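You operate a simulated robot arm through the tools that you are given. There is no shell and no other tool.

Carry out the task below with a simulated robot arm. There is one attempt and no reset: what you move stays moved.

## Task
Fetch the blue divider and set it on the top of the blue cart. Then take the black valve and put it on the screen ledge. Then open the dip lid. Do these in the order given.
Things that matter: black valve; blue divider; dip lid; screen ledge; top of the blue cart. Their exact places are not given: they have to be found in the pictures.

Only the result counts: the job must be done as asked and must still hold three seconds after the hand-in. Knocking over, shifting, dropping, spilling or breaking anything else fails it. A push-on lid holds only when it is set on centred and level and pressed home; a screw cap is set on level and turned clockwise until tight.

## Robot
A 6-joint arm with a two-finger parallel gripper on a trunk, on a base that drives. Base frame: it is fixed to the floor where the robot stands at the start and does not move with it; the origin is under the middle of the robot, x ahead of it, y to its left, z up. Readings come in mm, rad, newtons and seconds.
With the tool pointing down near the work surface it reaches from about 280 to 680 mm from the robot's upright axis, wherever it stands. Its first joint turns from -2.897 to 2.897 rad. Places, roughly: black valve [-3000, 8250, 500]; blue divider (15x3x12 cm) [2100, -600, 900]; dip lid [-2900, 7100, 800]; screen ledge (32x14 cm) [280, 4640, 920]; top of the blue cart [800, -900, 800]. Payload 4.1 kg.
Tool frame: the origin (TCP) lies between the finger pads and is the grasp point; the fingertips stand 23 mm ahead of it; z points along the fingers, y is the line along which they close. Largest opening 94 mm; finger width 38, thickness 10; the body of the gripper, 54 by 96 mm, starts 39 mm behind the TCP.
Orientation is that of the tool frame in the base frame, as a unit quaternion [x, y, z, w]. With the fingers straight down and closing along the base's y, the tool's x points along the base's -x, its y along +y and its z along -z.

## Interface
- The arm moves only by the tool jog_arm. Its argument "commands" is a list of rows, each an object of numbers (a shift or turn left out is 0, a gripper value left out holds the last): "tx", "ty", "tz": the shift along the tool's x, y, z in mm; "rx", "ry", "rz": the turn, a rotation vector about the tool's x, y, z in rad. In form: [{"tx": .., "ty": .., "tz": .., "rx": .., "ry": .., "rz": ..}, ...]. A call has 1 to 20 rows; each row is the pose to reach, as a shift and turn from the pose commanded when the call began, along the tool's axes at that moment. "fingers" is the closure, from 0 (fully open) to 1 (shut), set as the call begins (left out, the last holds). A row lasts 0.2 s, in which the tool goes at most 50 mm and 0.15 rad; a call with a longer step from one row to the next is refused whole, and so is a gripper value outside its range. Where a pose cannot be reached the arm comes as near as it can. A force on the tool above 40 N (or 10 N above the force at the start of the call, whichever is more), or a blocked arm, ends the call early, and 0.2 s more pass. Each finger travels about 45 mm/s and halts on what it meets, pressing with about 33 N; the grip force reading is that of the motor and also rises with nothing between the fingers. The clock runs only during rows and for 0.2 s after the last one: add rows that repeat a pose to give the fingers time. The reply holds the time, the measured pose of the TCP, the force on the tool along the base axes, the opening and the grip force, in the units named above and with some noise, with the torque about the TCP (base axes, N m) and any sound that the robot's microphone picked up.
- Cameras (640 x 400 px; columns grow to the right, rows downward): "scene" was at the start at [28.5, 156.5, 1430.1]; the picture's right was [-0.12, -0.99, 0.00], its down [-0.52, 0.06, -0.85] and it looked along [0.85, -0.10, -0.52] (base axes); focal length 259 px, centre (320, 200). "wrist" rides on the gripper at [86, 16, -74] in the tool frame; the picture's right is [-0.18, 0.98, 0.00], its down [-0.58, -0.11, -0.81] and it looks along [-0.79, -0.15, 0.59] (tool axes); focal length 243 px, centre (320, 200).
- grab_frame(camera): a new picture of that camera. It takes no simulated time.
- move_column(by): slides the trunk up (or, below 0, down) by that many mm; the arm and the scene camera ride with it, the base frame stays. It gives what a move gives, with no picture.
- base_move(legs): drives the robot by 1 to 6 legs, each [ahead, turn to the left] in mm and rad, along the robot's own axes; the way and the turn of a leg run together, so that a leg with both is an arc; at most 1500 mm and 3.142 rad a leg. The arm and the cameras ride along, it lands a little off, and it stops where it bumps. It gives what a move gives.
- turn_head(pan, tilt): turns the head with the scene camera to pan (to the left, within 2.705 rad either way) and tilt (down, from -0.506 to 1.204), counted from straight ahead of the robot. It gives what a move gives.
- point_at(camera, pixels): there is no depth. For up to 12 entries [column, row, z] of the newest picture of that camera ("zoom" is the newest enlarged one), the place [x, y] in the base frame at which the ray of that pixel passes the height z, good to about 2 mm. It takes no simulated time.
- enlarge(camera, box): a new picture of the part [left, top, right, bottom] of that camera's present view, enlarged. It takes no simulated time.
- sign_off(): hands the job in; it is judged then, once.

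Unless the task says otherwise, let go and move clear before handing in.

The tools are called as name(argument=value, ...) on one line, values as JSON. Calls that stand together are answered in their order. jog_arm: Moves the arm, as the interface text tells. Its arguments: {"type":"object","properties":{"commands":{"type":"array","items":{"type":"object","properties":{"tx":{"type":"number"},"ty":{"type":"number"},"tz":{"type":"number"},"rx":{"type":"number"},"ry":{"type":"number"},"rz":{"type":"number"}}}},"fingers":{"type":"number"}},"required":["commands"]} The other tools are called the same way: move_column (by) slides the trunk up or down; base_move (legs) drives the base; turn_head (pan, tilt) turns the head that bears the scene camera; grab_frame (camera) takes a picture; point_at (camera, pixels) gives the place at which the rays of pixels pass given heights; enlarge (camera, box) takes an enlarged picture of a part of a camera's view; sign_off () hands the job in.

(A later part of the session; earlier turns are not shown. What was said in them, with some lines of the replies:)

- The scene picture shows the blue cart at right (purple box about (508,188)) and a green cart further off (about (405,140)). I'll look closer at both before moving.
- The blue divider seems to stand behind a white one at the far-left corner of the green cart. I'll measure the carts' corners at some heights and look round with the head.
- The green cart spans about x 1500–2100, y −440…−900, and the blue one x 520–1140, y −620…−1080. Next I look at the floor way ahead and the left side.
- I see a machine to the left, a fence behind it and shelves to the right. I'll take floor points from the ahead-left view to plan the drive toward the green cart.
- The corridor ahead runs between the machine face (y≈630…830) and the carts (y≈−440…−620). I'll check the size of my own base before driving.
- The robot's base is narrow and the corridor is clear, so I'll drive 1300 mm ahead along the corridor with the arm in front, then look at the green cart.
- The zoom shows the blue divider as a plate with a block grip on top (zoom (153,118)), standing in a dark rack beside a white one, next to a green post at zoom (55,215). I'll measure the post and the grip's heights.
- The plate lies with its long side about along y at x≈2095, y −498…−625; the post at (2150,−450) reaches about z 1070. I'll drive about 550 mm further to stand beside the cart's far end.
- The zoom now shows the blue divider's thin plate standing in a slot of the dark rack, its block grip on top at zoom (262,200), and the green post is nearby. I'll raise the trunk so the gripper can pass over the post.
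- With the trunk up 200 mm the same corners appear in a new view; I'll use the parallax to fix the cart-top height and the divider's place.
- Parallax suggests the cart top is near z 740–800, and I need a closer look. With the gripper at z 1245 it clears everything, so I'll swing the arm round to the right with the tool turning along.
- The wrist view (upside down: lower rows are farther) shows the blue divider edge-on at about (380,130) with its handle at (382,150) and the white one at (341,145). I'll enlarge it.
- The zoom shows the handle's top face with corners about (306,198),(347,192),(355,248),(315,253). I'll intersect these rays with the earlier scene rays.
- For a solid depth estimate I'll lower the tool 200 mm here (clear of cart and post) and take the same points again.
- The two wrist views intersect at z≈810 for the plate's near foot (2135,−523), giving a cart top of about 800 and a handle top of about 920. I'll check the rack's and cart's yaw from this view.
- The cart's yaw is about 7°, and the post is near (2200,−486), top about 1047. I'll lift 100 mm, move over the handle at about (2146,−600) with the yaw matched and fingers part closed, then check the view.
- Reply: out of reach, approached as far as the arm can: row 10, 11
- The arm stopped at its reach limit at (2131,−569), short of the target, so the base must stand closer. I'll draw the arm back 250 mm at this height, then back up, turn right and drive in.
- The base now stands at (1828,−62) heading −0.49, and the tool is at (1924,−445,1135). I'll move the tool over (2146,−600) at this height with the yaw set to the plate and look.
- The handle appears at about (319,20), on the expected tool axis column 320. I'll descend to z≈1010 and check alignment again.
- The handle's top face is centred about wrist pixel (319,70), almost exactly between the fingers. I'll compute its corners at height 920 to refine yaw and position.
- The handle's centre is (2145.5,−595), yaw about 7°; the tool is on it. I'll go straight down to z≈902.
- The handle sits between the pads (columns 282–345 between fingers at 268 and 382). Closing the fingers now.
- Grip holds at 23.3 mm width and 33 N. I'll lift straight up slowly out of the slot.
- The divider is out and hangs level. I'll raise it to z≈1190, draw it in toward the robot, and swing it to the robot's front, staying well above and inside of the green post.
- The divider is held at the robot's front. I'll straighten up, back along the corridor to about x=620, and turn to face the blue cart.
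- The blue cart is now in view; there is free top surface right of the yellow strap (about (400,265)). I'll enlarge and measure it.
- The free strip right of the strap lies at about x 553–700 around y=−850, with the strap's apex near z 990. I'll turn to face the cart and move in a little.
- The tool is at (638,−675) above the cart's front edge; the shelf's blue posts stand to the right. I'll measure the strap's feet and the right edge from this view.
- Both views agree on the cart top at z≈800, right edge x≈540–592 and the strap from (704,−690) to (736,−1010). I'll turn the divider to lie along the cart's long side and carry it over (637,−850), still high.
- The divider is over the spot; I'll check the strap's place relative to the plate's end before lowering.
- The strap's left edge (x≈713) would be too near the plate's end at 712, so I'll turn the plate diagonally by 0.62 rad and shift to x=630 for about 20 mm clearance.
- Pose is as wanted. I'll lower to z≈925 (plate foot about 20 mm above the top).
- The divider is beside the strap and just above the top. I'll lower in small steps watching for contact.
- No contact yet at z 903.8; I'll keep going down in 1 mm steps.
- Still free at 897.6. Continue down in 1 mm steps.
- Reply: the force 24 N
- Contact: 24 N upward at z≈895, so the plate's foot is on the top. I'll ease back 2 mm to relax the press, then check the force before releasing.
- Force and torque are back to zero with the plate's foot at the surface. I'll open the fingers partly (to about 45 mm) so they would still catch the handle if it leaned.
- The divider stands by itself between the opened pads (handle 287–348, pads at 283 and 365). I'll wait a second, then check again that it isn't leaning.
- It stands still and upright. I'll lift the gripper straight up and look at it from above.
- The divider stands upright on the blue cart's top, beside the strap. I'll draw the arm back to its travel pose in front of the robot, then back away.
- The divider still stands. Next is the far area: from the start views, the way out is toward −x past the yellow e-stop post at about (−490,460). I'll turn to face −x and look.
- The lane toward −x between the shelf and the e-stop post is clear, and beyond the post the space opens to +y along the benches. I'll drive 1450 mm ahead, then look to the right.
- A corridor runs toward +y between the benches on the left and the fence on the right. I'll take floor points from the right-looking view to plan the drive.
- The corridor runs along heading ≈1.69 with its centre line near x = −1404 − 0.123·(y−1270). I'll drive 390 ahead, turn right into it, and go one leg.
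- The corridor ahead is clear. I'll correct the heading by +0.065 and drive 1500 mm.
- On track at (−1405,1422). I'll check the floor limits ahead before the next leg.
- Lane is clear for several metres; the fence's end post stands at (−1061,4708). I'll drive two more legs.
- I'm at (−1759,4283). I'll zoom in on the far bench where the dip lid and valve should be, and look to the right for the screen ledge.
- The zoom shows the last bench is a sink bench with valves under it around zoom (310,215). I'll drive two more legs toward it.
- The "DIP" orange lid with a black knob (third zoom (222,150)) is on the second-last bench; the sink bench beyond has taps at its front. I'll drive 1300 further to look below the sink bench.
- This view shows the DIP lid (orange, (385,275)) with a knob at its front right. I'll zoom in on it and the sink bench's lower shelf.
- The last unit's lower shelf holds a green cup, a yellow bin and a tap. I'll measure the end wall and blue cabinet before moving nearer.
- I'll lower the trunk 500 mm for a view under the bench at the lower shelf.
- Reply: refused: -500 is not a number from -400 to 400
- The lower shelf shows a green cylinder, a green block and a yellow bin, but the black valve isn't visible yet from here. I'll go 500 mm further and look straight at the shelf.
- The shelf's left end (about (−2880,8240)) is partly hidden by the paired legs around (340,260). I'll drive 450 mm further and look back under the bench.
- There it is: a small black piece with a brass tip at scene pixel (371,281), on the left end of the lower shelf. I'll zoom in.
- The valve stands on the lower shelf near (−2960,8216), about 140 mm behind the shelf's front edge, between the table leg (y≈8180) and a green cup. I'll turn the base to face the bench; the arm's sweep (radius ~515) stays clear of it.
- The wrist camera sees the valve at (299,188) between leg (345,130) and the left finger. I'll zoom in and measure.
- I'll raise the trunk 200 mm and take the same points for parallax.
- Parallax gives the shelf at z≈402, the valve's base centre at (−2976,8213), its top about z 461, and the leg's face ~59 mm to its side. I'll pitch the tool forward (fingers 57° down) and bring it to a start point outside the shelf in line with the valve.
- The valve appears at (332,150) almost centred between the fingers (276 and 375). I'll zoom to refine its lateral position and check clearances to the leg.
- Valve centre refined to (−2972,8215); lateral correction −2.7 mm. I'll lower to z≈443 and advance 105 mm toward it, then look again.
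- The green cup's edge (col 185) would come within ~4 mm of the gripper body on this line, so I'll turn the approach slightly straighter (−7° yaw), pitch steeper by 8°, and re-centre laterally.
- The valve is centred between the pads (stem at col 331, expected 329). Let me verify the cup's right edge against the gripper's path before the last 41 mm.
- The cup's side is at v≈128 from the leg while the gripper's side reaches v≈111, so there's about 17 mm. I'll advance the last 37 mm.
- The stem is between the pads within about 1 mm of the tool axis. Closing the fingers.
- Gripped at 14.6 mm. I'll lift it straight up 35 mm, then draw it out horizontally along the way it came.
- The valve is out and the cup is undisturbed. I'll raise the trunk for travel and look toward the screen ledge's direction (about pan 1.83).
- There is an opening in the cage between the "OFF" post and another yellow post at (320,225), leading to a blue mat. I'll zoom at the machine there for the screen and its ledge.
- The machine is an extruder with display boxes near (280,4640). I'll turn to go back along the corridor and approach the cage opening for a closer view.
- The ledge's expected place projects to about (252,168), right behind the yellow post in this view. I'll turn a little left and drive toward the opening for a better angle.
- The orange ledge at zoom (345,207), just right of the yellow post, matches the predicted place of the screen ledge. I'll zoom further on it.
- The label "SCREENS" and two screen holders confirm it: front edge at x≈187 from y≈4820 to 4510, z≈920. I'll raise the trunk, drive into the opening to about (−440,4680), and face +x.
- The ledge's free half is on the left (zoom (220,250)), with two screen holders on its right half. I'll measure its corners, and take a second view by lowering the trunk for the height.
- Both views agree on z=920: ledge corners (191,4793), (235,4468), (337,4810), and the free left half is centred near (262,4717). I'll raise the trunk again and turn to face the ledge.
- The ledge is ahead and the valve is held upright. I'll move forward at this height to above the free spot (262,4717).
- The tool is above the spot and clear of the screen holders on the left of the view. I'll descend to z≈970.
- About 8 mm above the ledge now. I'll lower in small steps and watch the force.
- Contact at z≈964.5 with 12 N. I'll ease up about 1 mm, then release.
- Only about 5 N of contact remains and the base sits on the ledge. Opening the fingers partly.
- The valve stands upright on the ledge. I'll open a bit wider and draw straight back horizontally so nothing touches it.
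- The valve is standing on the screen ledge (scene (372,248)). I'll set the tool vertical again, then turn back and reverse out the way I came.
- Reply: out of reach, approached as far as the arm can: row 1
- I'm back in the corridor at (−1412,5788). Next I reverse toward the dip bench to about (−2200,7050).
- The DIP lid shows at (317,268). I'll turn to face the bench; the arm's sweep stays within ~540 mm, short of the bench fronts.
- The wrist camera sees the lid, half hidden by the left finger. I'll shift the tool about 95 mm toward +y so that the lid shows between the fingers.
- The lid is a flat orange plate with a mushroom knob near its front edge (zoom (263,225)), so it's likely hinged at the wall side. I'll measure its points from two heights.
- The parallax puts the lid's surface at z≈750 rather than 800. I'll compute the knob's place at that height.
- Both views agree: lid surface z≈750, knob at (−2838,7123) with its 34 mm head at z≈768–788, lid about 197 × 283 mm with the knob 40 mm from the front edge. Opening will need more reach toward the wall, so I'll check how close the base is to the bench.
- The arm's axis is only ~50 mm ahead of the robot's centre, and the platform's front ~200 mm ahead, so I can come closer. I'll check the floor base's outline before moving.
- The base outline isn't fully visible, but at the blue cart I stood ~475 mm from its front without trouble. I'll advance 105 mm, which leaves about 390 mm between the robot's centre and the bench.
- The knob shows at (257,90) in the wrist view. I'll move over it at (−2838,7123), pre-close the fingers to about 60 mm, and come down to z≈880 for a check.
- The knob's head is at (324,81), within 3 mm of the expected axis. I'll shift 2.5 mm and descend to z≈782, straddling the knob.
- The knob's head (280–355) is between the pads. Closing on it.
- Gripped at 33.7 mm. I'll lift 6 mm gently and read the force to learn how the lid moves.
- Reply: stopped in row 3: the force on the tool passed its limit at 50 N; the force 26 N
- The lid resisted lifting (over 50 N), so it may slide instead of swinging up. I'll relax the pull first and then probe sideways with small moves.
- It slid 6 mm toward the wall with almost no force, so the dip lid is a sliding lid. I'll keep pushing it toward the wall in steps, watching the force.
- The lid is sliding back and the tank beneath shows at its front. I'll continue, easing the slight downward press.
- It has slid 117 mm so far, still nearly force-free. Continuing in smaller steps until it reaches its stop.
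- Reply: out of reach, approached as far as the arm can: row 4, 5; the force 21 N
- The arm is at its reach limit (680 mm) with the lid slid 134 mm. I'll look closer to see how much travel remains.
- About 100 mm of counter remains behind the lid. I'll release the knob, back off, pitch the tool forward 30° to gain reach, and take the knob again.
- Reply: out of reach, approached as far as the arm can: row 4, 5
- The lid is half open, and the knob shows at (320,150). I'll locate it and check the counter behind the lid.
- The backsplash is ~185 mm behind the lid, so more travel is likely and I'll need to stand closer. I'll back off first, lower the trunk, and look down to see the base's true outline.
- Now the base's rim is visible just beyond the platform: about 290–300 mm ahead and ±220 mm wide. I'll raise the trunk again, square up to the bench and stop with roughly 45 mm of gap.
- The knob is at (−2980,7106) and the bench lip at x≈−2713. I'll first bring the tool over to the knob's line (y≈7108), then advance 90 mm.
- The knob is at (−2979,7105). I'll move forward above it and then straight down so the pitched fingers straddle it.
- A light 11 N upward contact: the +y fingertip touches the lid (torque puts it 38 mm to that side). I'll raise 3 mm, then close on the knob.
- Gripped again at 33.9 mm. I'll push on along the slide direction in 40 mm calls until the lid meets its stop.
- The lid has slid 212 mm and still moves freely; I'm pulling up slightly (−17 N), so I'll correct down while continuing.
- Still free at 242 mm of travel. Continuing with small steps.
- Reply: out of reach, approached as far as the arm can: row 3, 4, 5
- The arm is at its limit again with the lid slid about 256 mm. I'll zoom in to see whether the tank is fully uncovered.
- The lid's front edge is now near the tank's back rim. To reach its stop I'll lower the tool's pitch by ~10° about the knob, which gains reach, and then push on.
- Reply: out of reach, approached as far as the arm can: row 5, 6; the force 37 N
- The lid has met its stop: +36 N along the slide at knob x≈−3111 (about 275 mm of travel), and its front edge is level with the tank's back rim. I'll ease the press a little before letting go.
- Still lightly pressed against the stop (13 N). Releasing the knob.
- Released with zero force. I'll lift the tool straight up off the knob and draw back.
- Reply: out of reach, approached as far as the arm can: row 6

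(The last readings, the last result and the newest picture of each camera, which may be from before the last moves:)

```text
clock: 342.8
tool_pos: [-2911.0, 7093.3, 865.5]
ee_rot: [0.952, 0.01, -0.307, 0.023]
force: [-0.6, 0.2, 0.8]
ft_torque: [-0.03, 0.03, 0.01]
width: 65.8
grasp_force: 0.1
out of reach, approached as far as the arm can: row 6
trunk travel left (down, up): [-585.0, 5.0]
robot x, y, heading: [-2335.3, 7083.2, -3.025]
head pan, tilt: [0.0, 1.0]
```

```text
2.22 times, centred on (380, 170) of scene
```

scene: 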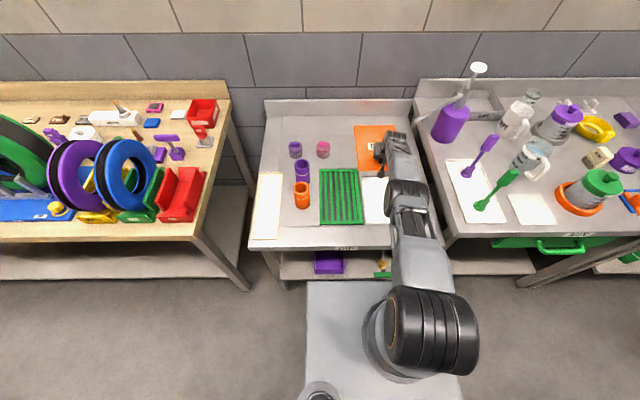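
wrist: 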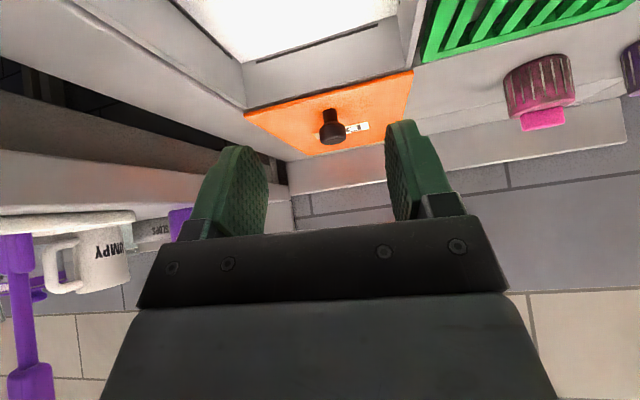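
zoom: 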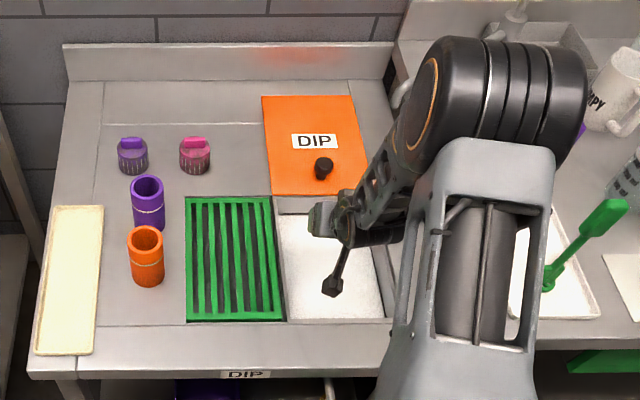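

The tank is uncovered and the lid rests fully back. I'll back the robot away and check the bench once more.

base_move(legs=[[-350, 0]])

turn_head(pan=0.0, tilt=0.7)

grab_frame(camera="scene")

enlarge(camera="scene", box=[260, 100, 560, 290])

```text
clock: 345.1
tool_pos: [-2566.6, 7134.2, 864.2]
ee_rot: [0.952, 0.004, -0.306, 0.022]
force: [0.7, -0.3, 1.5]
ft_torque: [0.01, -0.02, 0.02]
width: 65.9
grasp_force: 0.0
trunk travel left (down, up): [-585.0, 5.0]
robot x, y, heading: [-1995.7, 7121.8, -3.024]
head pan, tilt: [0.0, 1.0]
```

```text
clock: 345.9
tool_pos: [-2566.0, 7134.2, 863.8]
ee_rot: [0.952, 0.005, -0.306, 0.023]
force: [-0.3, -0.6, -0.5]
ft_torque: [0.01, -0.01, 0.0]
width: 65.9
grasp_force: 0.1
trunk travel left (down, up): [-585.0, 5.0]
robot x, y, heading: [-1988.6, 7119.1, -3.028]
head pan, tilt: [0.0, 0.7]
```

```text
taken
```

scene: 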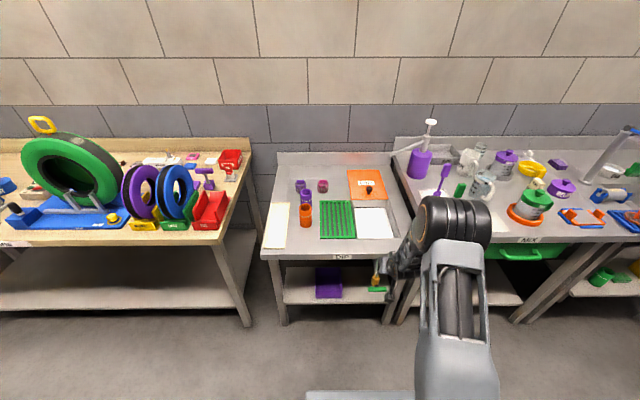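

```text
2.11 times, centred on (410, 195) of scene
```

zoom: 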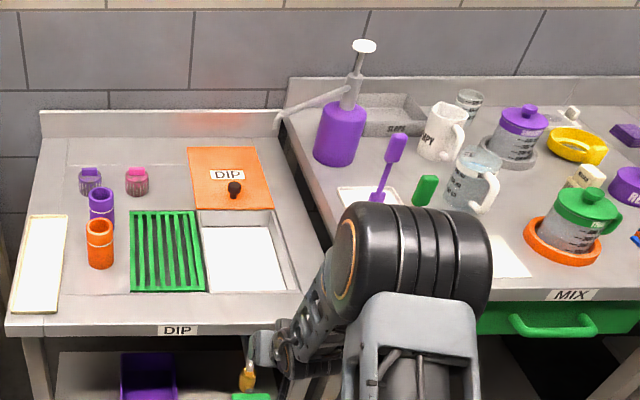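

The lid is fully open and all bench items stand as before. For a last check I'll look toward the screen ledge at the valve.

turn_head(pan=2.21, tilt=0.2)

enlarge(camera="scene", box=[280, 150, 380, 215])

```text
clock: 348.0
tool_pos: [-2565.1, 7133.0, 865.2]
ee_rot: [0.951, 0.004, -0.307, 0.022]
force: [0.2, -0.8, 0.1]
ft_torque: [-0.02, -0.01, -0.02]
width: 65.9
grasp_force: 0.0
trunk travel left (down, up): [-585.0, 5.0]
robot x, y, heading: [-1991.4, 7117.1, -3.03]
head pan, tilt: [2.21, 0.201]
```

```text
6.15 times, centred on (330, 182) of scene
```

zoom: 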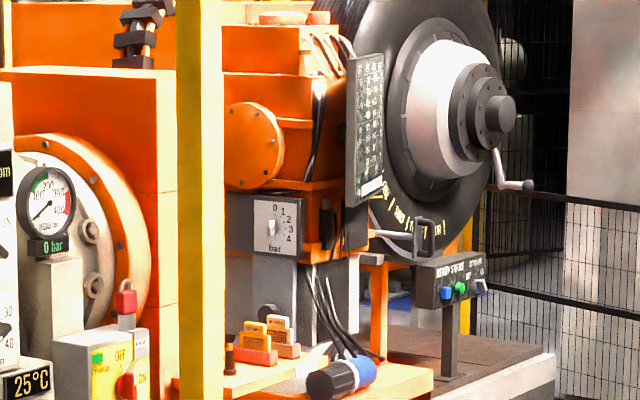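

The valve still stands on the ledge, visible at zoom (230,355) beside the yellow post. The divider stood steady when I left it, the lid is fully slid open, and the gripper is clear, so I'm handing in.

sign_off()

```text
The job is handed in.
```

I did all three steps in the order you gave and handed the job in; I haven't seen a verdict.

- **Blue divider:** It stands upright on its thin edge on the top of the blue cart, beside the yellow strap. It was steady when I left. I didn't drive back to look at it again before handing in, so this is the step I'm least certain of.
- **Black valve:** I took it from the lower shelf under the sink bench and stood it on the free left half of the screen ledge. It was still standing when I checked from a distance just before handing in.
- **Dip lid:** It slides toward the wall rather than lifting. My first try was to lift it, and the arm stopped on its force limit at about 50 N. I then slid it about 275 mm to its stop, which uncovers the tank fully. It stayed put after I let go.

I saw nothing else knocked over or shifted. The gripper was empty and clear of everything at the hand-in.
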